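You operate a simulated robot arm through the tools that you are given. There is no shell and no other tool. Be economical: measure what you need, move in short steps, check, and stop when the job is done.

Carry out the task below with a simulated two-armed robot. There is one attempt and no reset: what you move stays moved.

## Task
Take the jar on the top of the wire rack and put it away on the top of the store shelf. Open the wire drawer, take the brown brush on the top of the wire rack and put it away in the inside of the wire drawer, then shut the drawer. The order is free. Set down upright: jar.

Only the result counts: the job must be done as asked and must still hold three seconds after the hand-in. Knocking over, shifting, dropping, spilling or breaking anything else fails it.

## Robot
Two 7-joint arms with two-finger parallel grippers on one trunk, on a base that drives. Base frame: it is fixed to the floor where the robot stands at the start and does not move with it; the origin is under the middle of the robot, x ahead of it, y to its left, z up. Lengths are in mm, angles in degrees, forces in N, time in s.
The left shoulder is at the start at [50, 161, 1098], the right one opposite. With the tool pointing down near the work surface each hand reaches from about 100 to 660 mm from the robot's upright axis, wherever it stands, measured 20 degrees to its own side. Places, roughly: brown brush (5x5x8 cm) [600, 100, 700]; inside of the wire drawer [400, 300, 500]; top of the store shelf [-6500, 500, 900]; wire drawer [600, 300, 600]. Payload 3.43 kg a hand.
Tool frame (each hand has its own): the origin (TCP) lies between the finger pads and is the grasp point; the fingertips stand 30 mm ahead of it; z points along the fingers, y is the line along which they close. The gripper opens to 94 mm. The fingers are 28 mm wide and 10 mm thick; the gripper's body (50 by 96 mm) begins 55 mm behind the TCP.
Orientation is told as [roll, pitch, yaw] about the base's x, y, z axes, in that order, counted from this pose: with the fingers straight down and closing along the base's y, the tool's x points along the base's -x, its y along +y and its z along -z.

## Interface
- The arms move only by the tool nudge_tool. It takes "left_deltas", "right_deltas" or both (then of equal length, played together; a hand with none holds still); each is a list that holds one entry, the list of rows, each a list of 6 numbers: the shift along the base's x, y, z in mm, then the turn, a rotation vector about the base's x, y, z in degrees. In form: [[[tx, ty, tz, rx, ry, rz], ...]]. A call has 1 to 8 rows; each row is the pose to reach, as a shift and turn from the pose commanded when the call began. "left_fingers" and "right_fingers" are, for a hand that has rows, the gripper command, from -1 (shut) to 1 (fully open), values between in proportion, set as the call begins (left out, the last holds). Rows are played at 5 a second. More than 50 mm and 8.6 degrees between two rows, or a gripper value outside its range, and nothing of the call is played. Where a pose cannot be reached the arm comes as near as it can. A force on the tool above 40 N (or 10 N above the force at the start of the call, whichever is more), or a blocked arm, ends the call early, and 0.2 s more pass. The fingers move at their own pace (about 45 mm/s each) and stop on an object; they squeeze with about 22 N. The grip force told is the motor's: it shows also when the fingers shut on nothing. Time passes only in rows, and 0.2 s behind the last, so rows that repeat a pose let the fingers close. It gives the time, the measured TCP pose, the force on the tool (base axes), the opening and the grip force at its end, in the units of the frame above (readings bear some noise), with the torque about the TCP (base axes, N m) and any sound that the robot's microphone picked up.
- Cameras (640 x 400 px; columns grow to the right, rows downward): "scene" is now at [111, 38.1, 1204]; the picture's right is [0.48, -0.88, 0.00], its down [-0.63, -0.35, -0.70] and it looks along [0.61, 0.33, -0.72] (base axes); focal length 214 px, centre (320, 200). "left" rides on the left gripper at [76, -14, -102] in its tool frame; the picture's right is [0.18, 0.98, 0.00], its down [-0.75, 0.14, -0.64] and it looks along [-0.63, 0.12, 0.77] (tool axes); focal length 243 px, centre (320, 200). "right" rides on the right gripper at [76, 14, -103] in its tool frame; the picture's right is [-0.18, 0.98, 0.00], its down [-0.75, -0.14, -0.64] and it looks along [-0.63, -0.12, 0.77] (tool axes); focal length 243 px, centre (320, 200).
- camera(camera): a new picture of that camera. It takes no simulated time.
- raise_lower(by): slides the trunk up (or, below 0, down) by that many mm; the arms and the scene camera ride with it, the base frame stays. It gives what a move gives, with no picture.
- base_move(legs): drives the robot by 1 to 6 legs, each [ahead, left, turn to the left] in mm, mm and degrees, along the robot's own axes; the way and the turn of a leg run together, so that a leg with both is an arc; at most 1500 mm and 180 degrees a leg. The arms and the cameras ride along, it lands a little off, and it stops where it bumps. It gives what a move gives.
- turn_head(pan, tilt): turns the head with the scene camera to pan (to the left, within 80 degrees either way) and tilt (down, from -29 to 69), counted from straight ahead of the robot. It gives what a move gives.
- point_at(camera, pixels): for up to 12 pixels [column, row] of the newest picture of that camera ("zoom" is the newest enlarged one), the place [x, y, z] in the base frame of the surface seen there, good to about 2 mm. It takes no simulated time.
- inspect(camera, box): a new picture of the part [left, top, right, bottom] of that camera's present view, enlarged. It takes no simulated time.
- finish_job(): hands the job in; it is judged then, once.

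Go step by step. Measure first, check grasps and placings, and put right what went wrong. The budget is 110 turns and 92 pictures, counting those below and the enlarged ones. Unless the task says otherwise, let go and move clear before handing in, and close with one line.

The tools are called after "Call:" by a JSON object that holds its "name" and its "arguments". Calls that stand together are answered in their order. nudge_tool: Moves the arms, as the interface text tells. Its arguments: {"type":"object","properties":{"left_deltas":{"type":"array"},"left_fingers":{"type":"number"},"right_deltas":{"type":"array"},"right_fingers":{"type":"number"}},"required":[]} The other tools are called the same way: raise_lower (by) slides the trunk up or down; base_move (legs) drives the base; turn_head (pan, tilt) turns the head that bears the scene camera; camera (camera) takes a picture; point_at (camera, pixels) gives the place of the surface under pixels of a picture; inspect (camera, box) takes an enlarged picture of a part of a camera's view; finish_job () hands the job in.

At the start:

```text
clock: 0.0
left_tool_pos: [302.9, 423.2, 1007.2]
left_tcp_rot: [0.1, 0.0, 0.0]
left_ft_force: [0.1, -0.6, 0.6]
left_wrist_torque: [0.0, 0.02, 0.03]
left_gripper_width: 94.0
left_grip_force: 0.0
right_tool_pos: [458.8, 50.9, 988.6]
right_tcp_rot: [0.0, 0.0, 0.1]
right_ft_force: [0.0, 0.4, 0.5]
right_wrist_torque: [-0.03, -0.01, -0.03]
right_gripper_width: 94.0
right_grip_force: 0.0
trunk travel left (down, up): [-125.0, 142.0]
robot x, y, heading: [0.1, -1.3, 0.1]
head pan, tilt: [28.7, 46.0]
```

scene: 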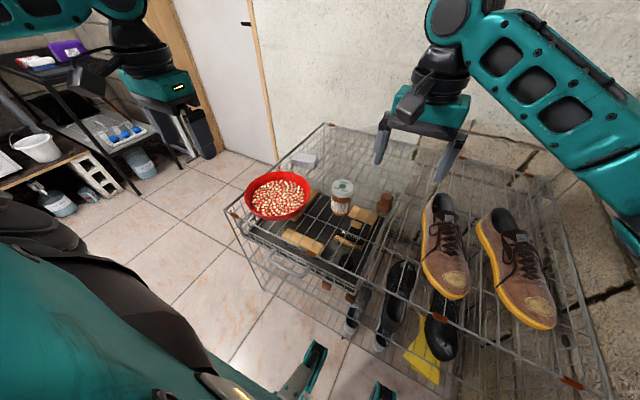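
right: 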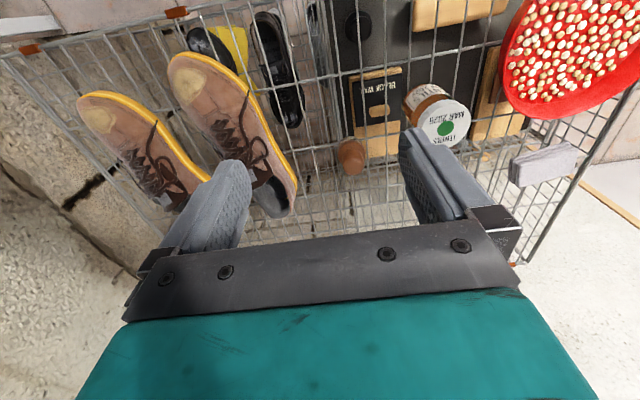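
left: 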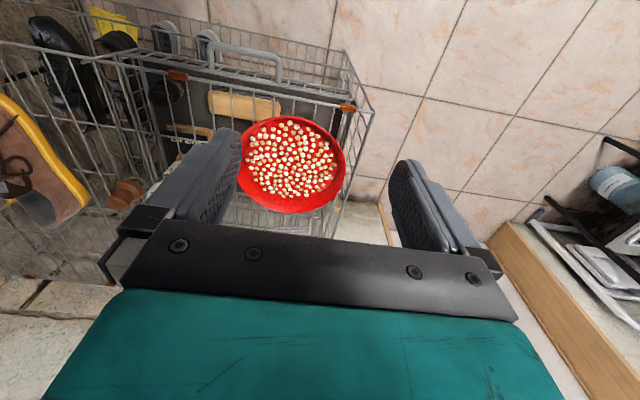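

The scene shows the jar at about (342,197), a red bowl at (277,195), and a small brown thing at (385,200) that may be the brush. I'll enlarge that area and measure.

Call:
{"name": "inspect", "arguments": {"camera": "scene", "box": [220, 120, 460, 320]}}

Call:
{"name": "point_at", "arguments": {"camera": "scene", "pixels": [[342, 185], [342, 205], [385, 197], [385, 207], [277, 195], [228, 210], [327, 125], [385, 265], [285, 260], [305, 160], [365, 290], [300, 240]]}}

```text
2.00 times, centred on (340, 220) of scene
```

zoom: 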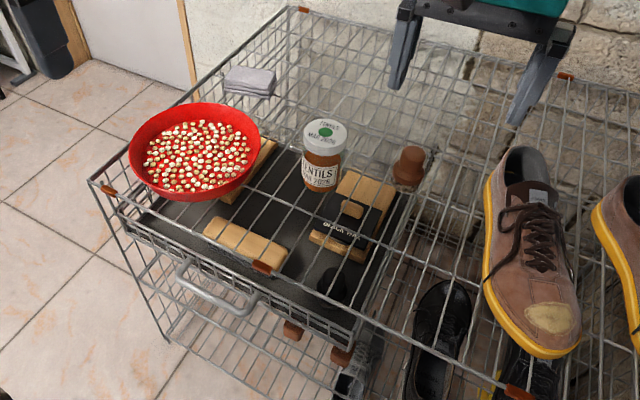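

```text
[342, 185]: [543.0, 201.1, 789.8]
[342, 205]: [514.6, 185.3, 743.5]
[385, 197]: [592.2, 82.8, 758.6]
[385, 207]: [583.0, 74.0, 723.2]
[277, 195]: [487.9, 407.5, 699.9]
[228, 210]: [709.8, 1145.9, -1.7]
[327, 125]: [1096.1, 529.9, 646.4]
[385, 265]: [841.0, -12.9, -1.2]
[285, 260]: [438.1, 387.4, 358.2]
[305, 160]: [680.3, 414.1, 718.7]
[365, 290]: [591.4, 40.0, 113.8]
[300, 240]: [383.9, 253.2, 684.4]
```

The brown brush stands at about [590,80] with its top at z≈760, and the jar is at about [540,195] with its top at 790. Next I measure the drawer handle, drawer front and contents in the zoom.

Call:
{"name": "point_at", "arguments": {"camera": "zoom", "pixels": [[182, 268], [185, 283], [205, 300], [225, 308], [250, 310], [258, 296], [215, 304], [245, 235], [330, 290], [108, 187], [262, 266], [230, 268]]}}

Call:
{"name": "inspect", "arguments": {"camera": "scene", "box": [230, 190, 350, 300]}}

```text
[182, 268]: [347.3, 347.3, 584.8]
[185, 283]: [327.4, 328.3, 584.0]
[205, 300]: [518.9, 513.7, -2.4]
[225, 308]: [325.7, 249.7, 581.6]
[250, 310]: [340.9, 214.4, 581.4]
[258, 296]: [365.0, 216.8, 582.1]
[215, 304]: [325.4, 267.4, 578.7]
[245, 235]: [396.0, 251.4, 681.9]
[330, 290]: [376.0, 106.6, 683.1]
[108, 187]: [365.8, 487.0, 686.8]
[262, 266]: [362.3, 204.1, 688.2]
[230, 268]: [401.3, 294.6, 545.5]
```

```text
3.64 times, centred on (290, 245) of scene
```

zoom: 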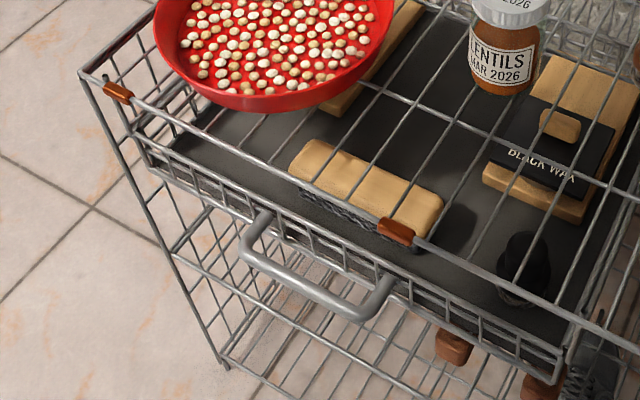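

The handle bar runs along y at x≈326, y 215–347, z≈582, about 40 mm in front of the drawer. Now I look closely at the brush and its neighbours.

Call:
{"name": "inspect", "arguments": {"camera": "scene", "box": [330, 150, 450, 225]}}

Call:
{"name": "inspect", "arguments": {"camera": "right", "box": [240, 60, 480, 210]}}

```text
5.33 times, centred on (390, 188) of scene
```

zoom: 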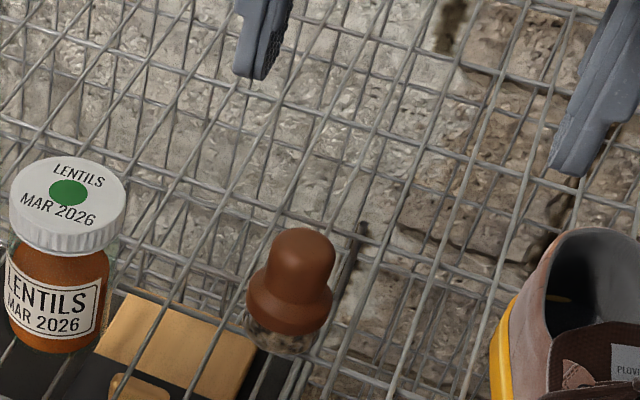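

```text
2.67 times, centred on (360, 135) of right
```

zoom: 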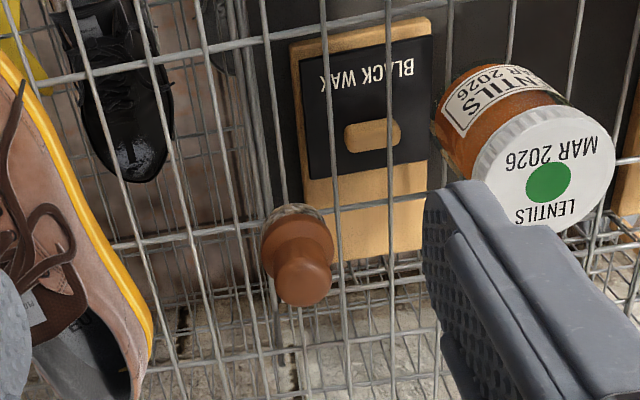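

Call:
{"name": "point_at", "arguments": {"camera": "zoom", "pixels": [[300, 270], [325, 280], [275, 285], [300, 215], [265, 240], [331, 240], [298, 300], [150, 350], [575, 110], [480, 170], [610, 165], [530, 220]]}}

Call:
{"name": "point_at", "arguments": {"camera": "scene", "pixels": [[424, 215], [432, 195], [422, 240], [333, 186], [354, 187], [342, 181], [342, 193]]}}

```text
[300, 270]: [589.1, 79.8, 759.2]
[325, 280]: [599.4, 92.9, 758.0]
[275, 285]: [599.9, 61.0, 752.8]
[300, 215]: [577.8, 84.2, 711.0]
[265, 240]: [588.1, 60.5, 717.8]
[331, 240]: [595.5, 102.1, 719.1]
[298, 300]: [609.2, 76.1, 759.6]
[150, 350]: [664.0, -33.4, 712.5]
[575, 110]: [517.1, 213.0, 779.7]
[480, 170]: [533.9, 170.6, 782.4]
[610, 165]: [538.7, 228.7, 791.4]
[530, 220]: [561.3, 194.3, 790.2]
```

```text
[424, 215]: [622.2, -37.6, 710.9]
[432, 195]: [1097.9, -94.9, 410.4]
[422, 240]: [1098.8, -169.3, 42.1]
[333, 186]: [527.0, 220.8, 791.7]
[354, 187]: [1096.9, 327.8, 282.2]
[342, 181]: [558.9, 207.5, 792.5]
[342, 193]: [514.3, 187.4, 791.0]
```

The brush knob centres at about [598,78] with its top at 760 and a flange about 48 mm wide near z 720. The jar centres at [537,200] with its top at 791. I move the right hand above the brush.

Call:
{"name": "nudge_tool", "arguments": {"right_deltas": [[[45, 9, -25, 0, 0, 0], [90, 18, -50, 0, 0, 0], [139, 27, -85, 0, 0, 0], [139, 27, -130, 0, 0, 0], [139, 27, -160, 0, 0, 0], [139, 27, -160, 0, 0, 0]]], "right_fingers": 1}}

Call:
{"name": "camera", "arguments": {"camera": "right"}}

Call:
{"name": "camera", "arguments": {"camera": "scene"}}

```text
refused: row 1 steps farther than a row can; nothing moved
```

```text
84 pictures are left
```

right: 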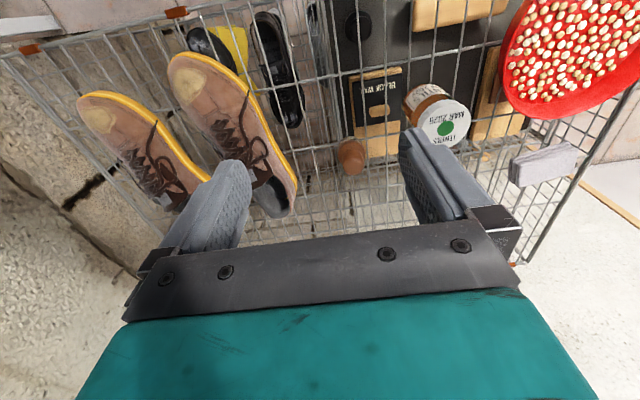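

```text
83 pictures are left
```

scene: 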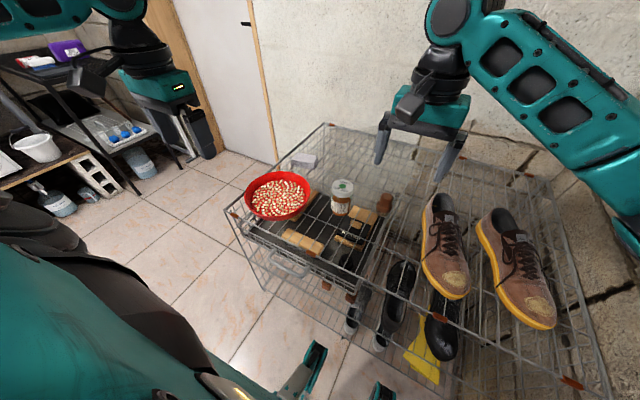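

The first row was over 50 mm, so nothing moved. I repeat with smaller steps.

Call:
{"name": "nudge_tool", "arguments": {"right_deltas": [[[40, 8, -15, 0, 0, 0], [80, 16, -35, 0, 0, 0], [115, 22, -60, 0, 0, 0], [139, 27, -95, 0, 0, 0], [139, 27, -130, 0, 0, 0], [139, 27, -160, 0, 0, 0], [139, 27, -160, 0, 0, 0]]], "right_fingers": 1}}

Call:
{"name": "camera", "arguments": {"camera": "right"}}

```text
clock: 1.6
left_tool_pos: [303.0, 423.9, 1006.1]
left_tcp_rot: [0.0, 0.1, 0.1]
left_ft_force: [-0.4, 0.1, -0.6]
left_wrist_torque: [-0.01, -0.02, 0.02]
left_gripper_width: 94.0
left_grip_force: 0.1
right_tool_pos: [582.3, 42.3, 849.6]
right_tcp_rot: [0.0, 0.0, 0.0]
right_ft_force: [-0.8, 0.1, 0.1]
right_wrist_torque: [-0.03, 0.02, -0.03]
right_gripper_width: 94.1
right_grip_force: 0.0
right hand out of reach, approached as far as the arm can: row 3, 4, 5, 6, 7
trunk travel left (down, up): [-125.0, 142.0]
robot x, y, heading: [0.3, 1.5, -0.1]
head pan, tilt: [28.7, 46.0]
```

```text
82 pictures are left
```

right: 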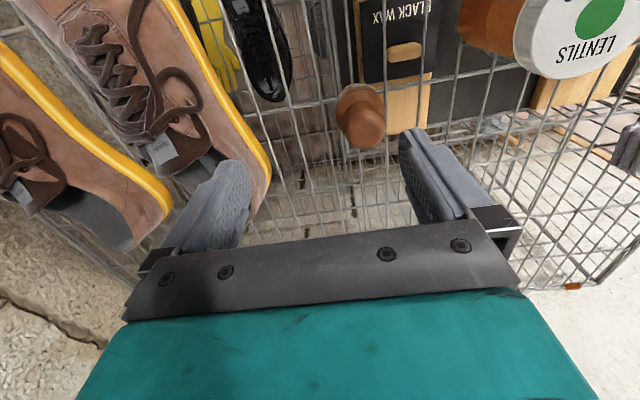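

The right arm stopped short at [582,42], so the brush is just out of its reach. I lift the hand and shift the base ahead and left so the brush falls on the right side.

Call:
{"name": "nudge_tool", "arguments": {"right_deltas": [[[-40, 0, 20, 0, 0, 0], [-80, 0, 40, 0, 0, 0], [-100, -40, 60, 0, 0, 0]]]}}

Call:
{"name": "base_move", "arguments": {"legs": [[20, 150, 0]]}}

```text
clock: 2.4
left_tool_pos: [303.6, 423.7, 1007.0]
left_tcp_rot: [0.0, 0.0, 0.0]
left_ft_force: [-0.2, 0.0, -0.5]
left_wrist_torque: [-0.02, 0.0, 0.02]
left_gripper_width: 94.0
left_grip_force: 0.1
right_tool_pos: [484.3, 1.8, 908.2]
right_tcp_rot: [-0.1, 0.2, -0.2]
right_ft_force: [-0.3, 0.3, 0.0]
right_wrist_torque: [-0.03, 0.0, 0.03]
right_gripper_width: 94.2
right_grip_force: 0.0
trunk travel left (down, up): [-125.0, 142.0]
robot x, y, heading: [0.3, -2.0, -0.0]
head pan, tilt: [28.7, 46.0]
```

```text
clock: 3.8
left_tool_pos: [322.4, 572.0, 1005.9]
left_tcp_rot: [-0.1, 0.0, 0.2]
left_ft_force: [-0.2, 0.9, -0.7]
left_wrist_torque: [-0.05, -0.02, -0.05]
left_gripper_width: 94.4
left_grip_force: 0.1
right_tool_pos: [503.5, 151.7, 909.6]
right_tcp_rot: [0.0, 0.0, 0.1]
right_ft_force: [-0.4, 0.0, -0.3]
right_wrist_torque: [-0.03, 0.02, 0.03]
right_gripper_width: 94.1
right_grip_force: 0.1
trunk travel left (down, up): [-125.0, 142.0]
robot x, y, heading: [18.2, 146.4, -0.1]
head pan, tilt: [28.7, 46.0]
```

The base stands at [18,146]. I go above the brush.

Call:
{"name": "nudge_tool", "arguments": {"right_deltas": [[[30, -35, 0, 0, 0, 0], [60, -73, 0, 0, 0, 0], [94, -74, -20, 0, 0, 0], [94, -74, -60, 0, 0, 0], [94, -74, -80, 0, 0, 0], [94, -74, -80, 0, 0, 0]]]}}

Call:
{"name": "camera", "arguments": {"camera": "right"}}

```text
clock: 5.2
left_tool_pos: [322.1, 571.8, 1007.5]
left_tcp_rot: [-0.2, 0.0, 0.2]
left_ft_force: [0.4, 0.1, -0.9]
left_wrist_torque: [0.01, 0.01, -0.01]
left_gripper_width: 94.1
left_grip_force: 0.1
right_tool_pos: [598.4, 76.7, 828.6]
right_tcp_rot: [0.0, -0.1, 0.2]
right_ft_force: [0.2, -0.8, 0.1]
right_wrist_torque: [-0.03, -0.01, -0.04]
right_gripper_width: 94.1
right_grip_force: 0.1
trunk travel left (down, up): [-125.0, 142.0]
robot x, y, heading: [20.1, 146.0, 0.2]
head pan, tilt: [28.7, 46.0]
```

```text
81 pictures are left
```

right: 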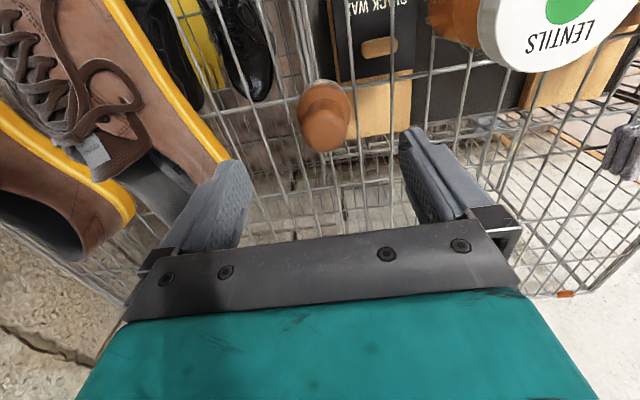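

The brush shows at (325,115). I confirm its centre and the shoe edge before descending.

Call:
{"name": "point_at", "arguments": {"camera": "right", "pixels": [[325, 132], [306, 130], [346, 130], [325, 148], [322, 90], [302, 105], [347, 100], [225, 155], [200, 205]]}}

```text
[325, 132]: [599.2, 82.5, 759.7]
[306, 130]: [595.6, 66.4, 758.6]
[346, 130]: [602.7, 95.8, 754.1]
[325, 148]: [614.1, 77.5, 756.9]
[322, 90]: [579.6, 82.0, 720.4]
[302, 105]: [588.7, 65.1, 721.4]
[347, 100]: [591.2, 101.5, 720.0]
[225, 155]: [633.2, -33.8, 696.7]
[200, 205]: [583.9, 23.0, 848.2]
```

The centre is about [600,81] and the shoe edge is at y≈-34, so there is room. I descend to z≈730 and close.

Call:
{"name": "nudge_tool", "arguments": {"right_deltas": [[[2, 4, -35, 0, 0, 0], [2, 4, -70, 0, 0, 0], [2, 4, -98, 0, 0, 0], [2, 4, -98, 0, 0, 0]]], "right_fingers": 0.7}}

Call:
{"name": "nudge_tool", "arguments": {"right_deltas": [[[0, 0, 0, 0, 0, 0], [0, 0, 0, 0, 0, 0], [0, 0, 0, 0, 0, 0], [0, 0, 0, 0, 0, 0], [0, 0, 0, 0, 0, 0], [0, 0, 0, 0, 0, 0]]], "right_fingers": -1}}

Call:
{"name": "camera", "arguments": {"camera": "right"}}

```text
clock: 6.2
left_tool_pos: [320.2, 572.7, 1006.5]
left_tcp_rot: [0.0, 0.1, 0.1]
left_ft_force: [0.0, -0.3, 0.4]
left_wrist_torque: [-0.02, 0.03, 0.03]
left_gripper_width: 94.0
left_grip_force: 0.0
right_tool_pos: [599.7, 78.9, 730.8]
right_tcp_rot: [0.0, 0.0, 0.1]
right_ft_force: [0.8, 0.4, 0.3]
right_wrist_torque: [0.02, -0.03, 0.0]
right_gripper_width: 80.1
right_grip_force: 0.1
trunk travel left (down, up): [-125.0, 142.0]
robot x, y, heading: [20.0, 147.6, 0.1]
head pan, tilt: [28.7, 46.0]
```

```text
clock: 7.6
left_tool_pos: [320.3, 570.4, 1007.3]
left_tcp_rot: [0.0, 0.0, 0.3]
left_ft_force: [0.0, 0.9, 0.6]
left_wrist_torque: [-0.01, 0.0, -0.02]
left_gripper_width: 94.1
left_grip_force: 0.1
right_tool_pos: [598.2, 80.2, 731.2]
right_tcp_rot: [0.0, -0.1, 0.1]
right_ft_force: [-0.6, -0.7, -0.1]
right_wrist_torque: [0.0, 0.02, 0.0]
right_gripper_width: 46.7
right_grip_force: 22.5
trunk travel left (down, up): [-125.0, 142.0]
robot x, y, heading: [21.4, 143.3, 0.1]
head pan, tilt: [28.7, 46.0]
```

```text
80 pictures are left
```

right: 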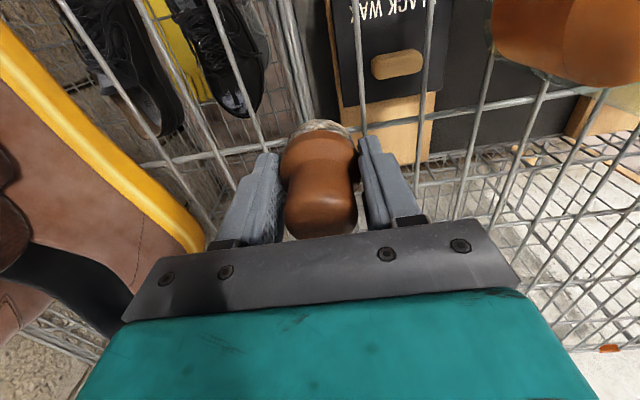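

The brush is held (width 46.7, 22 N). I lift it straight up and bring it back over the rack's front.

Call:
{"name": "nudge_tool", "arguments": {"right_deltas": [[[0, 0, 30, 0, 0, 0], [0, 0, 70, 0, 0, 0], [0, 0, 115, 0, 0, 0], [0, 0, 160, 0, 0, 0], [-45, -10, 170, 0, 0, 0], [-90, -20, 170, 0, 0, 0], [-135, -40, 170, 0, 0, 0], [-175, -60, 170, 0, 0, 0]]]}}

Call:
{"name": "camera", "arguments": {"camera": "right"}}

Call:
{"name": "base_move", "arguments": {"legs": [[-270, 0, 0]]}}

Call:
{"name": "turn_head", "arguments": {"pan": 15, "tilt": 40}}

Call:
{"name": "camera", "arguments": {"camera": "scene"}}

```text
clock: 9.4
left_tool_pos: [320.3, 571.6, 1007.6]
left_tcp_rot: [0.0, 0.0, 0.2]
left_ft_force: [-0.1, 0.0, -0.7]
left_wrist_torque: [-0.01, -0.02, -0.02]
left_gripper_width: 94.1
left_grip_force: 0.0
right_tool_pos: [423.4, 19.8, 901.0]
right_tcp_rot: [0.0, 0.1, 0.1]
right_ft_force: [0.1, 0.7, -0.6]
right_wrist_torque: [-0.02, 0.0, 0.03]
right_gripper_width: 46.6
right_grip_force: 21.9
trunk travel left (down, up): [-125.0, 142.0]
robot x, y, heading: [19.2, 150.1, 0.1]
head pan, tilt: [28.7, 46.0]
```

```text
79 pictures are left
```

right: 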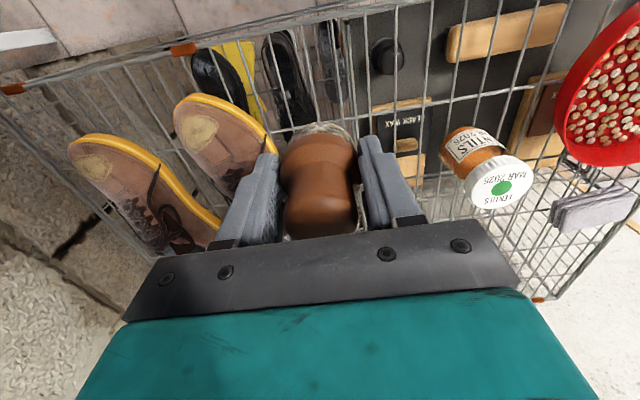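

```text
clock: 11.3
left_tool_pos: [52.6, 569.3, 1007.0]
left_tcp_rot: [-0.1, 0.1, 0.1]
left_ft_force: [0.1, 0.6, 0.4]
left_wrist_torque: [-0.01, -0.05, -0.02]
left_gripper_width: 93.8
left_grip_force: 0.1
right_tool_pos: [156.3, 19.6, 901.4]
right_tcp_rot: [-0.1, 0.0, 0.1]
right_ft_force: [-0.3, 0.5, -1.4]
right_wrist_torque: [-0.02, 0.0, -0.01]
right_gripper_width: 46.9
right_grip_force: 22.5
trunk travel left (down, up): [-125.0, 142.0]
robot x, y, heading: [-245.9, 146.4, 0.1]
head pan, tilt: [28.7, 46.0]
```

```text
clock: 12.0
left_tool_pos: [54.1, 569.9, 1007.3]
left_tcp_rot: [0.0, 0.1, 0.2]
left_ft_force: [-1.4, -0.3, -0.2]
left_wrist_torque: [0.02, 0.01, 0.0]
left_gripper_width: 93.9
left_grip_force: 0.1
right_tool_pos: [156.2, 20.8, 901.4]
right_tcp_rot: [0.1, 0.1, 0.2]
right_ft_force: [-0.2, -1.0, 0.0]
right_wrist_torque: [0.01, -0.02, 0.0]
right_gripper_width: 46.7
right_grip_force: 22.3
trunk travel left (down, up): [-125.0, 142.0]
robot x, y, heading: [-254.3, 145.2, -0.1]
head pan, tilt: [15.0, 40.0]
```

```text
78 pictures are left
```

scene: 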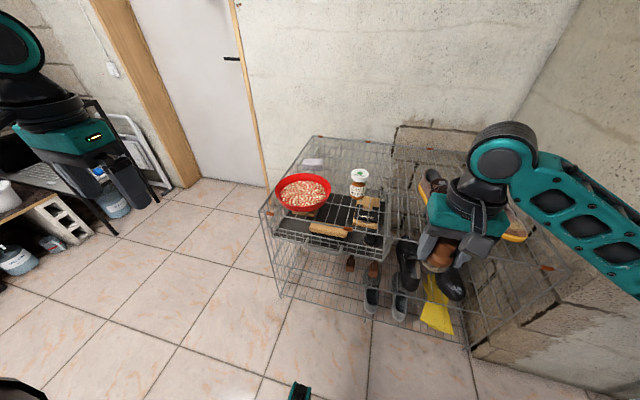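

Call:
{"name": "inspect", "arguments": {"camera": "scene", "box": [250, 180, 410, 290]}}

```text
3.64 times, centred on (330, 235) of scene
```

zoom: 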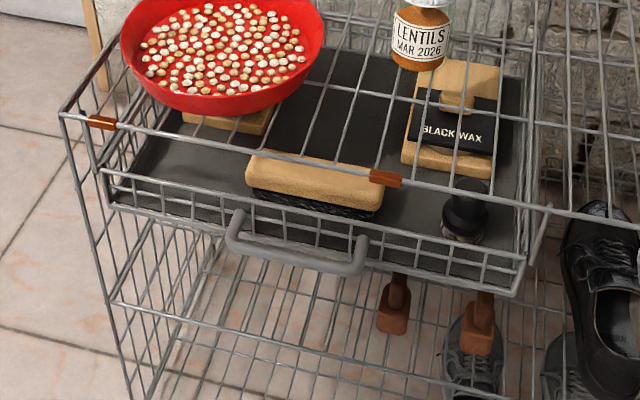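

The drawer contents are clearer now: a tan brush at the front middle, a black round brush at the front right, and an empty front-left area at (190,175). I measure these.

Call:
{"name": "point_at", "arguments": {"camera": "zoom", "pixels": [[300, 260], [237, 225], [362, 255], [190, 175], [170, 195], [315, 215], [300, 175], [465, 195], [400, 230], [120, 172], [515, 262], [320, 232]]}}

```text
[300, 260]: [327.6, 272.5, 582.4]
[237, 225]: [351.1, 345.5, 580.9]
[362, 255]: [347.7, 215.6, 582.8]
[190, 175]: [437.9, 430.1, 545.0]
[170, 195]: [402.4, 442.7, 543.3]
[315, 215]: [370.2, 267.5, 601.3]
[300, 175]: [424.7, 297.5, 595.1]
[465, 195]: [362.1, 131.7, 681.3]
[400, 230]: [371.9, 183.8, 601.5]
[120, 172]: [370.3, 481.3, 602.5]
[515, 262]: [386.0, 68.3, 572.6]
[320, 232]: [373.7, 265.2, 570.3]
```

The drawer floor is at z≈545, its rim at 602 and its front at x≈370, and the front-left around y≈410 is free. I turn the left gripper to point forward and down at 45° with its fingers straddling the bar, moving towards a pre-grasp.

Call:
{"name": "nudge_tool", "arguments": {"left_deltas": [[[12, -15, -20, -2.93, -2.93, 7.08], [24, -30, -40, -5.86, -5.86, 14.16], [36, -50, -60, -8.79, -8.79, 21.24], [48, -70, -80, -11.72, -11.72, 28.32], [60, -95, -100, -14.65, -14.65, 35.4], [72, -120, -120, -17.58, -17.58, 42.48], [84, -145, -140, -20.51, -20.51, 49.56], [96, -170, -160, -23.44, -23.44, 56.64]]], "left_fingers": -0.1}}

Call:
{"name": "nudge_tool", "arguments": {"left_deltas": [[[12, -20, -25, -2.93, -2.93, 7.08], [24, -40, -50, -5.86, -5.86, 14.16], [36, -60, -75, -8.79, -8.79, 21.24], [48, -80, -100, -11.72, -11.72, 28.32], [60, -100, -130, -11.72, -11.72, 28.32], [72, -119, -160, -11.72, -11.72, 28.32], [88, -119, -187, -11.72, -11.72, 28.32], [88, -119, -187, -11.72, -11.72, 28.32]]]}}

Call:
{"name": "camera", "arguments": {"camera": "left"}}

Call:
{"name": "camera", "arguments": {"camera": "scene"}}

```text
clock: 13.8
left_tool_pos: [152.2, 399.1, 848.8]
left_tcp_rot: [-30.9, -8.2, 60.6]
left_ft_force: [0.4, 0.2, -1.0]
left_wrist_torque: [0.0, 0.05, 0.0]
left_gripper_width: 42.4
left_grip_force: 0.1
right_tool_pos: [155.7, 20.1, 901.0]
right_tcp_rot: [0.0, 0.0, 0.1]
right_ft_force: [0.5, -0.6, -0.2]
right_wrist_torque: [-0.03, 0.03, 0.01]
right_gripper_width: 47.0
right_grip_force: 21.5
trunk travel left (down, up): [-125.0, 142.0]
robot x, y, heading: [-245.7, 141.6, 0.3]
head pan, tilt: [15.0, 40.0]
```

```text
clock: 15.6
left_tool_pos: [235.2, 288.3, 657.9]
left_tcp_rot: [-44.7, -0.6, 90.0]
left_ft_force: [0.1, -0.9, -1.2]
left_wrist_torque: [-0.01, 0.0, 0.01]
left_gripper_width: 42.3
left_grip_force: 0.0
right_tool_pos: [155.9, 19.0, 900.5]
right_tcp_rot: [0.0, 0.0, 0.1]
right_ft_force: [0.0, 0.2, -0.5]
right_wrist_torque: [0.02, 0.0, 0.04]
right_gripper_width: 46.6
right_grip_force: 21.7
trunk travel left (down, up): [-125.0, 142.0]
robot x, y, heading: [-247.1, 143.0, -0.1]
head pan, tilt: [15.0, 40.0]
```

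```text
76 pictures are left
```

left: 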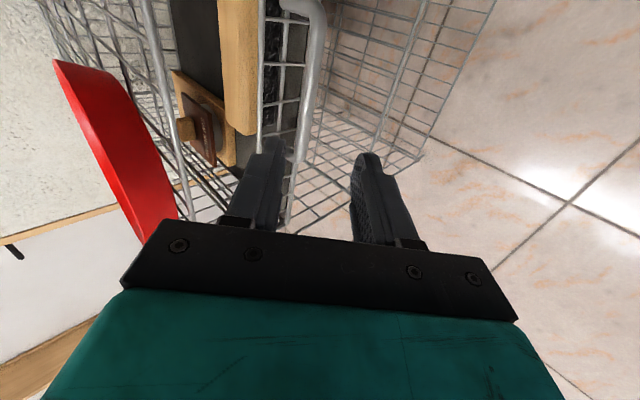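

```text
75 pictures are left
```

scene: 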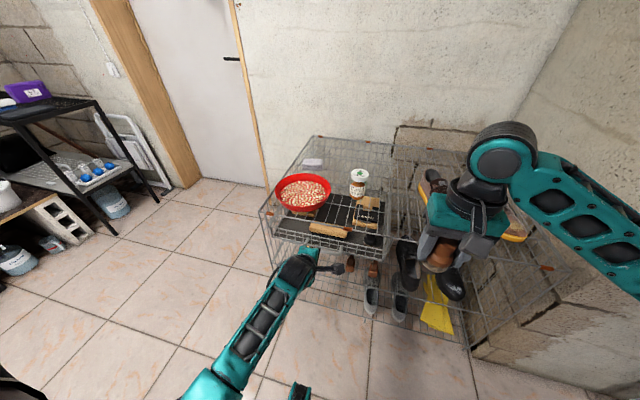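

The orientation is right (tilt 45°, yaw 90). In the left picture the bar shows at (310,70–110), and I measure it from here.

Call:
{"name": "point_at", "arguments": {"camera": "left", "pixels": [[305, 100], [312, 70], [318, 40], [300, 125], [262, 120], [205, 190], [150, 40]]}}

```text
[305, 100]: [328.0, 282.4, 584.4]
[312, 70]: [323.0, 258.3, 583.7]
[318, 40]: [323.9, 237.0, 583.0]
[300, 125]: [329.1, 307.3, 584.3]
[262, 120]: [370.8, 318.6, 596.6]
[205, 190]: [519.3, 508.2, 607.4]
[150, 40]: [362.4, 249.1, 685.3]
```

The bar centre is about [327,281,577]. I approach along the tool axis to put the bar about 15 mm ahead of the TCP, then close.

Call:
{"name": "nudge_tool", "arguments": {"left_deltas": [[[11, -5, 0, 0, 0, 0], [36, -5, -25, 0, 0, 0], [60, -5, -49, 0, 0, 0], [80, -5, -69, 0, 0, 0], [80, -5, -69, 0, 0, 0]]]}}

Call:
{"name": "camera", "arguments": {"camera": "left"}}

```text
clock: 16.8
left_tool_pos: [319.5, 339.0, 590.5]
left_tcp_rot: [-46.1, -5.5, 91.9]
left_ft_force: [-12.0, -2.5, 16.5]
left_wrist_torque: [0.15, -0.54, -0.02]
left_gripper_width: 44.2
left_grip_force: 1.6
right_tool_pos: [153.5, 19.3, 902.5]
right_tcp_rot: [0.0, -0.1, 0.2]
right_ft_force: [0.3, -0.2, -0.2]
right_wrist_torque: [0.0, 0.0, -0.03]
right_gripper_width: 47.0
right_grip_force: 21.4
trunk travel left (down, up): [-125.0, 142.0]
robot x, y, heading: [-250.3, 146.8, -0.0]
head pan, tilt: [15.0, 40.0]
stopped in row 5 (left hand): the force on the tool passed its limit (the readings are from after the stop); the commanded pose is now the measured one
```

```text
74 pictures are left
```

left: 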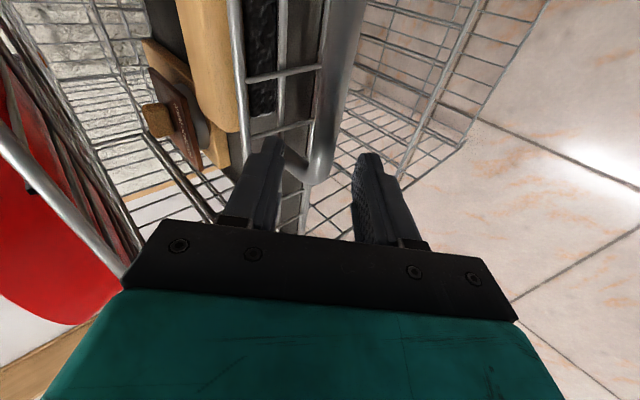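

The hand slid to y≈339 and met a force, with its fingers at the bar's left end. I back out along the axis and check the pose.

Call:
{"name": "nudge_tool", "arguments": {"left_deltas": [[[-20, 0, 20, 0, 0, 0], [-45, 0, 45, 0, 0, 0], [-70, 0, 70, 0, 0, 0], [-70, 0, 70, 0, 0, 0]]]}}

Call:
{"name": "camera", "arguments": {"camera": "scene"}}

```text
clock: 17.3
left_tool_pos: [333.8, 391.5, 665.9]
left_tcp_rot: [-49.6, -9.9, 93.3]
left_ft_force: [-7.4, -6.5, -17.6]
left_wrist_torque: [-0.13, 0.38, -0.08]
left_gripper_width: 32.2
left_grip_force: 0.0
right_tool_pos: [156.6, 19.4, 901.0]
right_tcp_rot: [0.0, 0.0, 0.1]
right_ft_force: [-0.2, 0.5, -0.4]
right_wrist_torque: [0.02, 0.0, 0.01]
right_gripper_width: 46.4
right_grip_force: 22.0
trunk travel left (down, up): [-125.0, 142.0]
robot x, y, heading: [-246.9, 147.7, 0.2]
head pan, tilt: [15.0, 40.0]
stopped in row 2 (left hand): the force on the tool passed its limit (the readings are from after the stop); the commanded pose is now the measured one
```

```text
73 pictures are left
```

scene: 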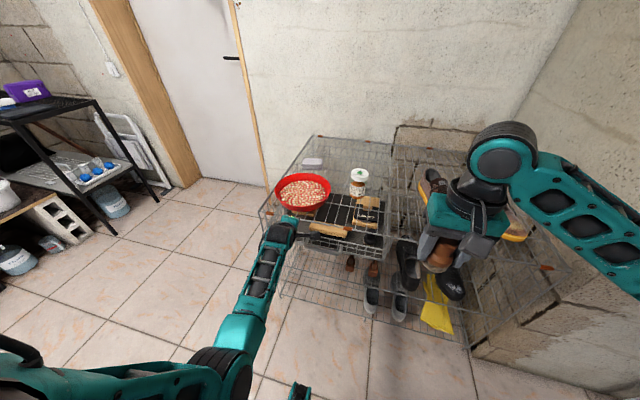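

The hand moved the wrong way, to [334,391,666], and seems to press on something, perhaps the rack rim. I look closely before moving again.

Call:
{"name": "inspect", "arguments": {"camera": "scene", "box": [200, 160, 360, 260]}}

Call:
{"name": "camera", "arguments": {"camera": "left"}}

```text
4.00 times, centred on (280, 210) of scene
```

zoom: 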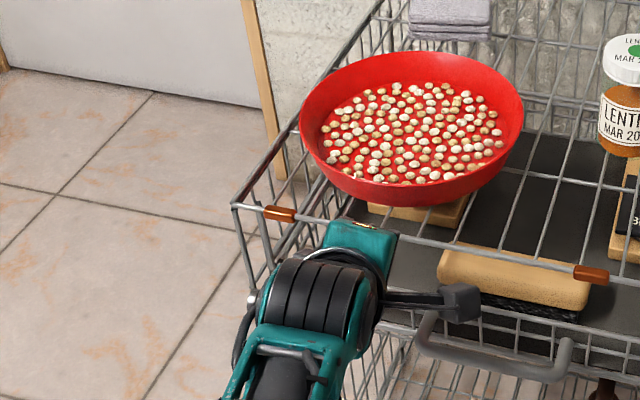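

```text
71 pictures are left
```

left: 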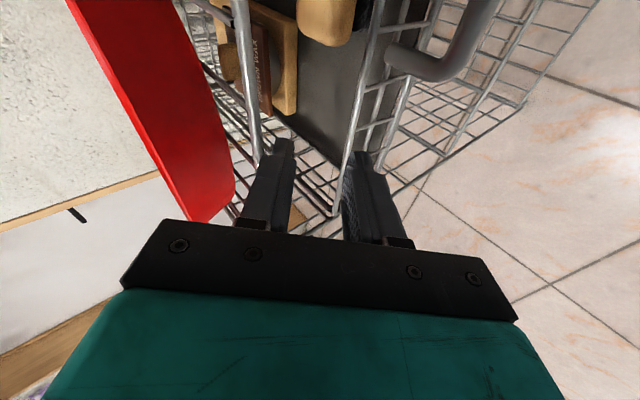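

Call:
{"name": "point_at", "arguments": {"camera": "left", "pixels": [[257, 140], [250, 80], [285, 145], [365, 155], [265, 215], [205, 215], [230, 180], [330, 210], [180, 240], [420, 60]]}}

```text
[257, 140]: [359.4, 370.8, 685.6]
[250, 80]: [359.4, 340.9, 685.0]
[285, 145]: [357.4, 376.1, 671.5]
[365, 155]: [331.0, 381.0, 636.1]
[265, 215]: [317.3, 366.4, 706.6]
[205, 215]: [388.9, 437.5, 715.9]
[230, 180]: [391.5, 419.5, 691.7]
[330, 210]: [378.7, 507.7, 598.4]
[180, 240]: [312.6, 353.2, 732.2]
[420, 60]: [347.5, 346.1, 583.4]
```

The upper fingertip [357,376,671] sits just under the rack rim [360,371,685]. I ease straight back and slightly down in a small step to see how the arm follows.

Call:
{"name": "nudge_tool", "arguments": {"left_deltas": [[[-8, 0, -4, 0, 0, 0], [-18, 0, -6, 0, 0, 0], [-28, 0, -6, 0, 0, 0]]]}}

```text
clock: 17.7
left_tool_pos: [332.1, 394.1, 665.7]
left_tcp_rot: [-49.5, -10.3, 93.0]
left_ft_force: [-8.0, -7.1, -13.2]
left_wrist_torque: [-0.1, 0.27, -0.06]
left_gripper_width: 33.9
left_grip_force: 0.0
right_tool_pos: [155.4, 19.8, 900.1]
right_tcp_rot: [0.0, 0.1, 0.0]
right_ft_force: [0.2, 0.0, -0.3]
right_wrist_torque: [-0.01, 0.04, 0.02]
right_gripper_width: 46.7
right_grip_force: 22.0
trunk travel left (down, up): [-125.0, 142.0]
robot x, y, heading: [-248.4, 143.1, -0.2]
head pan, tilt: [15.0, 40.0]
stopped in row 2 (left hand): the force on the tool passed its limit (the readings are from after the stop); the commanded pose is now the measured one
```

The arm is still blocked there. I'll free it by driving the base back a little, which draws the finger straight out from under the rim.

Call:
{"name": "base_move", "arguments": {"legs": [[-60, 0, 0]]}}

Call:
{"name": "camera", "arguments": {"camera": "left"}}

Call:
{"name": "camera", "arguments": {"camera": "scene"}}

```text
clock: 18.7
left_tool_pos: [274.4, 395.1, 671.4]
left_tcp_rot: [-50.3, -10.3, 93.3]
left_ft_force: [-0.1, 0.8, -0.6]
left_wrist_torque: [-0.01, -0.04, 0.02]
left_gripper_width: 42.2
left_grip_force: 0.0
right_tool_pos: [94.8, 17.7, 900.8]
right_tcp_rot: [0.0, 0.1, 0.0]
right_ft_force: [-0.2, -0.1, -1.2]
right_wrist_torque: [0.0, 0.02, 0.02]
right_gripper_width: 46.9
right_grip_force: 22.6
trunk travel left (down, up): [-125.0, 142.0]
robot x, y, heading: [-308.1, 151.2, -0.3]
head pan, tilt: [15.0, 40.0]
```

```text
70 pictures are left
```

left: 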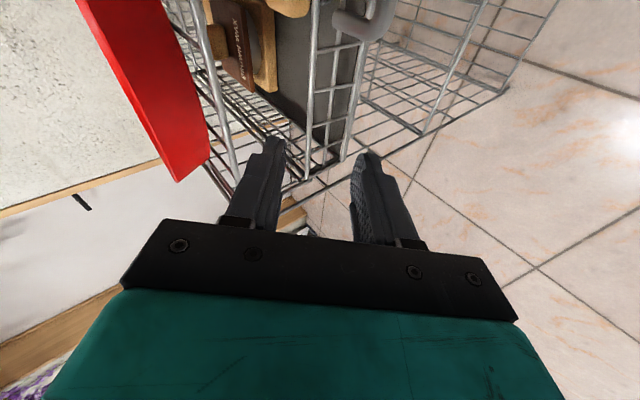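

```text
69 pictures are left
```

scene: 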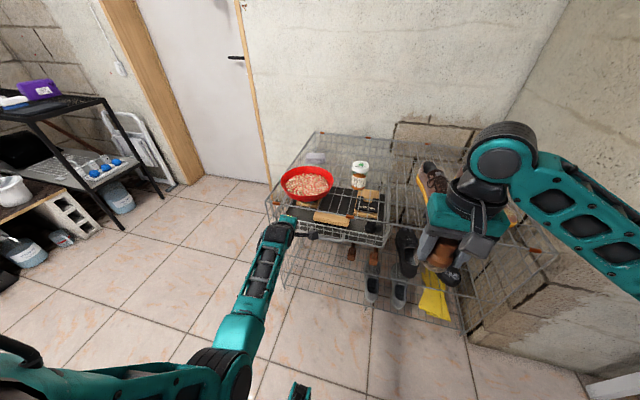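

The hand is free, and the bowl and rack look undisturbed. I test how the arm tracks here with small steps to the right.

Call:
{"name": "nudge_tool", "arguments": {"left_deltas": [[[-15, -20, 10, 0, 0, 0], [-30, -40, 20, 0, 0, 0], [-30, -60, 20, 0, 0, 0], [-30, -60, 20, 0, 0, 0]]]}}

Call:
{"name": "point_at", "arguments": {"camera": "scene", "pixels": [[305, 182], [318, 238], [318, 235], [330, 240]]}}

```text
clock: 19.3
left_tool_pos: [270.1, 455.1, 730.9]
left_tcp_rot: [-55.4, -21.3, 97.5]
left_ft_force: [0.6, -0.4, -1.1]
left_wrist_torque: [0.0, 0.01, 0.0]
left_gripper_width: 42.2
left_grip_force: 0.0
right_tool_pos: [95.8, 17.7, 901.4]
right_tcp_rot: [0.1, 0.0, 0.1]
right_ft_force: [-1.0, 0.3, -0.8]
right_wrist_torque: [-0.01, -0.02, 0.01]
right_gripper_width: 46.9
right_grip_force: 21.9
trunk travel left (down, up): [-125.0, 142.0]
robot x, y, heading: [-307.2, 144.3, 0.0]
head pan, tilt: [15.0, 40.0]
stopped in row 3 (left hand): the arm was blocked; the commanded pose is now the measured one
```

```text
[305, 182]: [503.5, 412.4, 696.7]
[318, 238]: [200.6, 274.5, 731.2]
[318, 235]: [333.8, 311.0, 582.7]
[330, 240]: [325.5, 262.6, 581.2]
```

The arm again went +y and +z, so it is fighting a joint limit at yaw +90. I unwind the wrist back to neutral, going up and away, and then try yaw −90.

Call:
{"name": "nudge_tool", "arguments": {"left_deltas": [[[-15, 10, 20, 0, 0, -8], [-30, 20, 40, 0, 0, -16], [-40, 30, 60, 0, 0, -24], [-50, 40, 80, 0, 0, -32], [-60, 50, 100, 0, 0, -40], [-60, 60, 120, 0, 0, -48], [-60, 70, 140, 0, 0, -56], [-60, 80, 160, 0, 0, -64]]]}}

```text
clock: 21.1
left_tool_pos: [210.0, 532.8, 889.9]
left_tcp_rot: [-55.4, -21.1, 33.2]
left_ft_force: [-0.1, -0.6, 0.3]
left_wrist_torque: [-0.01, 0.0, 0.01]
left_gripper_width: 42.2
left_grip_force: 0.2
right_tool_pos: [94.9, 18.5, 901.3]
right_tcp_rot: [0.0, 0.1, 0.0]
right_ft_force: [-1.4, 0.4, -0.2]
right_wrist_torque: [0.0, -0.02, -0.01]
right_gripper_width: 46.6
right_grip_force: 21.5
trunk travel left (down, up): [-125.0, 142.0]
robot x, y, heading: [-309.1, 143.9, -0.3]
head pan, tilt: [15.0, 40.0]
```

The arm tracks well again. I finish unwinding to neutral.

Call:
{"name": "nudge_tool", "arguments": {"left_deltas": [[[0, 0, 10, 5.84, 4.28, -2.53], [0, 0, 20, 11.68, 8.56, -5.06], [0, 0, 30, 17.5, 12.8, -7.6], [0, 0, 40, 23.4, 17.1, -10.1], [0, 0, 50, 29.2, 21.4, -12.6], [0, 0, 60, 35.0, 25.7, -15.2], [0, 0, 60, 40.9, 29.9, -17.7], [0, 0, 60, 46.7, 34.2, -20.2]]]}}

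```text
clock: 22.9
left_tool_pos: [210.8, 534.4, 951.1]
left_tcp_rot: [-0.2, -0.1, 0.1]
left_ft_force: [0.0, -0.7, 1.0]
left_wrist_torque: [-0.03, 0.0, 0.01]
left_gripper_width: 42.3
left_grip_force: 0.1
right_tool_pos: [95.2, 16.9, 902.0]
right_tcp_rot: [-0.1, 0.1, 0.0]
right_ft_force: [-0.2, -1.1, -1.1]
right_wrist_torque: [0.0, 0.02, 0.0]
right_gripper_width: 46.4
right_grip_force: 22.2
trunk travel left (down, up): [-125.0, 142.0]
robot x, y, heading: [-310.5, 148.4, -0.1]
head pan, tilt: [15.0, 40.0]
```

Neutral again. I now turn with yaw −90 and a forward tilt of 45° while approaching the pre-grasp.

Call:
{"name": "nudge_tool", "arguments": {"left_deltas": [[[0, -15, -15, 2.93, -2.93, -7.08], [0, -30, -30, 5.86, -5.86, -14.16], [0, -45, -45, 8.79, -8.79, -21.24], [0, -60, -60, 11.72, -11.72, -28.32], [0, -80, -75, 14.65, -14.65, -35.4], [0, -100, -90, 17.58, -17.58, -42.48], [0, -120, -105, 20.51, -20.51, -49.56], [0, -140, -120, 23.44, -23.44, -56.64]]]}}

Call:
{"name": "nudge_tool", "arguments": {"left_deltas": [[[0, -15, -20, 2.93, -2.93, -7.08], [0, -30, -45, 5.86, -5.86, -14.16], [0, -50, -70, 8.79, -8.79, -21.24], [0, -70, -100, 11.72, -11.72, -28.32], [5, -90, -130, 11.72, -11.72, -28.32], [12, -110, -155, 11.72, -11.72, -28.32], [18, -110, -168, 11.72, -11.72, -28.32]]]}}

Call:
{"name": "camera", "arguments": {"camera": "left"}}

```text
clock: 24.7
left_tool_pos: [208.4, 392.5, 833.0]
left_tcp_rot: [30.6, -8.5, -60.7]
left_ft_force: [-0.6, -0.1, -0.1]
left_wrist_torque: [0.0, -0.01, -0.02]
left_gripper_width: 42.5
left_grip_force: 0.1
right_tool_pos: [95.2, 18.7, 901.8]
right_tcp_rot: [0.0, 0.0, 0.0]
right_ft_force: [0.0, -0.4, 0.0]
right_wrist_torque: [0.0, 0.02, -0.01]
right_gripper_width: 46.8
right_grip_force: 22.5
trunk travel left (down, up): [-125.0, 142.0]
robot x, y, heading: [-305.5, 146.9, -0.2]
head pan, tilt: [15.0, 40.0]
```

```text
clock: 26.3
left_tool_pos: [228.3, 283.9, 660.8]
left_tcp_rot: [44.6, -0.2, -90.2]
left_ft_force: [0.3, 0.8, 0.3]
left_wrist_torque: [-0.02, 0.0, -0.02]
left_gripper_width: 42.1
left_grip_force: 0.0
right_tool_pos: [95.9, 19.2, 901.9]
right_tcp_rot: [0.0, 0.1, 0.1]
right_ft_force: [0.5, -0.1, -0.5]
right_wrist_torque: [-0.01, 0.0, -0.02]
right_gripper_width: 46.7
right_grip_force: 22.1
trunk travel left (down, up): [-125.0, 142.0]
robot x, y, heading: [-309.1, 144.5, -0.3]
head pan, tilt: [15.0, 40.0]
```

```text
68 pictures are left
```

left: 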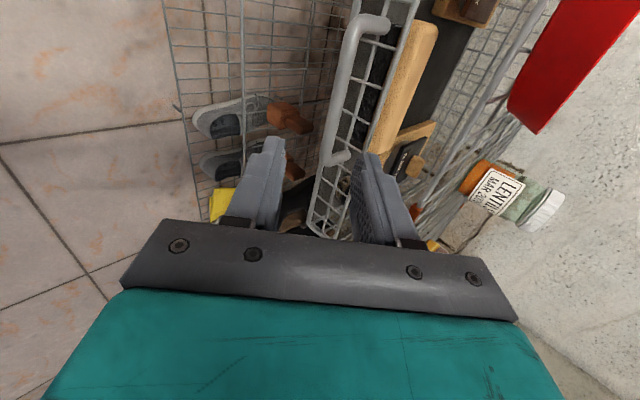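

The tracking is exact now. I advance partway along the axis and check.

Call:
{"name": "nudge_tool", "arguments": {"left_deltas": [[[15, -2, 0, 0, 0, 0], [30, -2, -15, 0, 0, 0], [50, -2, -35, 0, 0, 0], [50, -2, -35, 0, 0, 0]]]}}

Call:
{"name": "camera", "arguments": {"camera": "left"}}

```text
clock: 27.3
left_tool_pos: [278.6, 283.4, 627.9]
left_tcp_rot: [44.6, -0.1, -90.0]
left_ft_force: [-0.6, 0.6, -0.9]
left_wrist_torque: [0.0, -0.01, 0.0]
left_gripper_width: 42.3
left_grip_force: 0.1
right_tool_pos: [94.9, 18.9, 901.2]
right_tcp_rot: [0.0, 0.0, 0.0]
right_ft_force: [0.5, 0.5, -0.7]
right_wrist_torque: [-0.03, 0.02, 0.01]
right_gripper_width: 46.7
right_grip_force: 22.3
trunk travel left (down, up): [-125.0, 142.0]
robot x, y, heading: [-311.6, 147.1, -0.2]
head pan, tilt: [15.0, 40.0]
```

```text
67 pictures are left
```

left: 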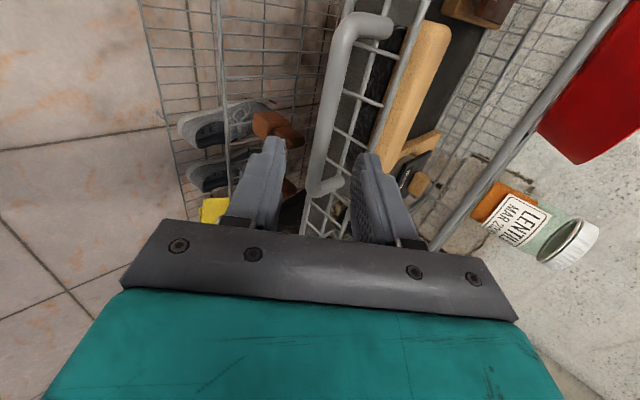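

The bar passes between the fingers at (330,120). I go the rest of the way and close.

Call:
{"name": "nudge_tool", "arguments": {"left_deltas": [[[13, -2, -13, 0, 0, 0], [25, -2, -26, 0, 0, 0], [37, -2, -39, 0, 0, 0], [37, -2, -39, 0, 0, 0]]]}}

Call:
{"name": "nudge_tool", "arguments": {"left_deltas": [[[0, 0, 0, 0, 0, 0], [0, 0, 0, 0, 0, 0], [0, 0, 0, 0, 0, 0], [0, 0, 0, 0, 0, 0]]], "left_fingers": -1}}

Call:
{"name": "camera", "arguments": {"camera": "left"}}

```text
clock: 28.3
left_tool_pos: [315.0, 279.4, 588.9]
left_tcp_rot: [44.6, -0.2, -90.1]
left_ft_force: [1.0, -0.2, 0.4]
left_wrist_torque: [0.01, 0.01, -0.01]
left_gripper_width: 42.3
left_grip_force: 0.1
right_tool_pos: [95.2, 17.2, 900.7]
right_tcp_rot: [-0.1, -0.1, 0.1]
right_ft_force: [-0.5, -0.6, -0.5]
right_wrist_torque: [0.0, -0.01, -0.02]
right_gripper_width: 46.5
right_grip_force: 21.9
trunk travel left (down, up): [-125.0, 142.0]
robot x, y, heading: [-310.8, 148.7, -0.1]
head pan, tilt: [15.0, 40.0]
```

```text
clock: 29.3
left_tool_pos: [315.0, 281.8, 593.4]
left_tcp_rot: [45.0, -0.3, -90.1]
left_ft_force: [1.7, 5.3, 18.9]
left_wrist_torque: [-0.47, -0.26, 0.33]
left_gripper_width: 12.9
left_grip_force: 45.2
right_tool_pos: [94.7, 17.0, 902.5]
right_tcp_rot: [-0.1, -0.2, 0.0]
right_ft_force: [0.0, -0.1, -1.0]
right_wrist_torque: [-0.03, -0.03, -0.01]
right_gripper_width: 46.8
right_grip_force: 22.3
trunk travel left (down, up): [-125.0, 142.0]
robot x, y, heading: [-308.5, 143.8, -0.1]
head pan, tilt: [15.0, 40.0]
```

```text
66 pictures are left
```

left: 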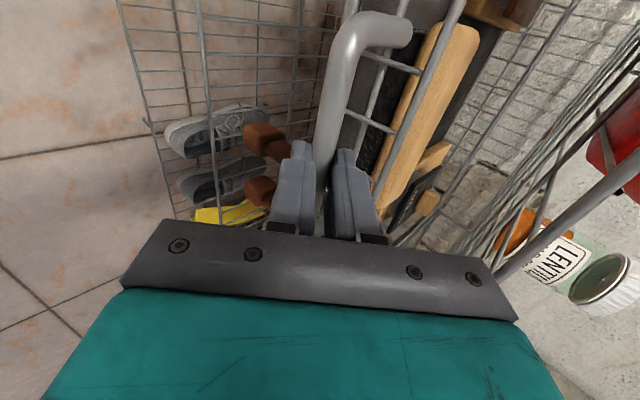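

The bar is gripped (12.9 mm). I pull straight back with the arm.

Call:
{"name": "nudge_tool", "arguments": {"left_deltas": [[[-15, 0, 4, 0, 0, 0], [-35, 0, 4, 0, 0, 0], [-55, 0, 4, 0, 0, 0], [-75, 0, 4, 0, 0, 0], [-95, 0, 4, 0, 0, 0]]]}}

Call:
{"name": "camera", "arguments": {"camera": "scene"}}

```text
clock: 30.5
left_tool_pos: [219.7, 280.5, 594.0]
left_tcp_rot: [44.6, 0.0, -90.0]
left_ft_force: [-1.3, 7.4, 8.5]
left_wrist_torque: [-0.44, -0.07, 0.34]
left_gripper_width: 12.5
left_grip_force: 44.7
right_tool_pos: [96.2, 18.0, 901.1]
right_tcp_rot: [0.0, 0.0, 0.0]
right_ft_force: [-0.2, 0.8, -0.2]
right_wrist_torque: [0.0, 0.02, 0.01]
right_gripper_width: 46.7
right_grip_force: 22.3
trunk travel left (down, up): [-125.0, 142.0]
robot x, y, heading: [-310.2, 147.0, -0.2]
head pan, tilt: [15.0, 40.0]
```

```text
65 pictures are left
```

scene: 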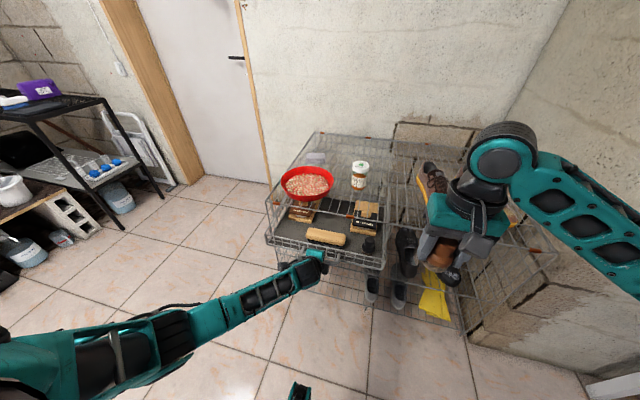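

The drawer slides out about 95 mm. I pull another 90 mm.

Call:
{"name": "nudge_tool", "arguments": {"left_deltas": [[[-18, 0, 0, 0, 0, 0], [-36, 0, 0, 0, 0, 0], [-54, 0, 0, 0, 0, 0], [-72, 0, 0, 0, 0, 0], [-90, 0, 0, 0, 0, 0]]]}}

Call:
{"name": "inspect", "arguments": {"camera": "scene", "box": [240, 150, 440, 280]}}

```text
clock: 31.7
left_tool_pos: [130.2, 281.2, 592.3]
left_tcp_rot: [44.5, -0.1, -89.9]
left_ft_force: [-1.8, 15.9, 7.8]
left_wrist_torque: [0.14, -0.08, 0.95]
left_gripper_width: 12.6
left_grip_force: 45.3
right_tool_pos: [94.8, 19.5, 902.2]
right_tcp_rot: [0.1, -0.1, 0.1]
right_ft_force: [0.0, -0.4, -1.1]
right_wrist_torque: [0.01, -0.01, 0.0]
right_gripper_width: 46.8
right_grip_force: 21.9
trunk travel left (down, up): [-125.0, 142.0]
robot x, y, heading: [-310.1, 146.8, -0.2]
head pan, tilt: [15.0, 40.0]
```

```text
3.08 times, centred on (340, 215) of scene
```

zoom: 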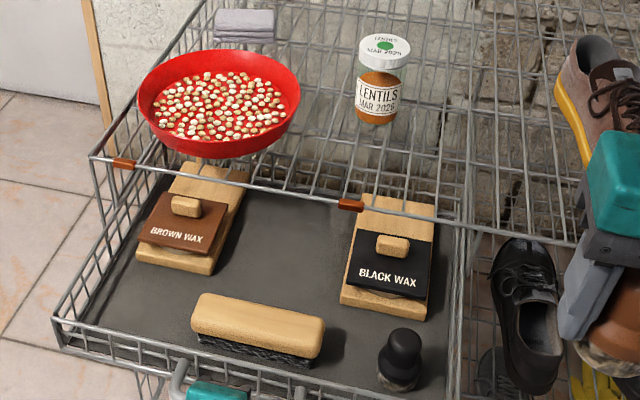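

The drawer is open about 185 mm, with a free area in the middle at (290,250). I measure it.

Call:
{"name": "point_at", "arguments": {"camera": "zoom", "pixels": [[290, 230], [290, 280], [230, 230], [340, 290], [320, 325], [255, 300], [205, 272], [185, 330], [405, 340], [130, 350], [350, 350]]}}

```text
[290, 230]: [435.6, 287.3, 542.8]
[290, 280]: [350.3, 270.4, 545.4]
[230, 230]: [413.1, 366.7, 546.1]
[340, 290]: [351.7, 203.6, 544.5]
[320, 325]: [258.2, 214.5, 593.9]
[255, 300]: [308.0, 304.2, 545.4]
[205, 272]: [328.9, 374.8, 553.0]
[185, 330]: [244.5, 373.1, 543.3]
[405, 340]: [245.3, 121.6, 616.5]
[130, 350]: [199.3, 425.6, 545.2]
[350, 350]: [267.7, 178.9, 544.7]
```

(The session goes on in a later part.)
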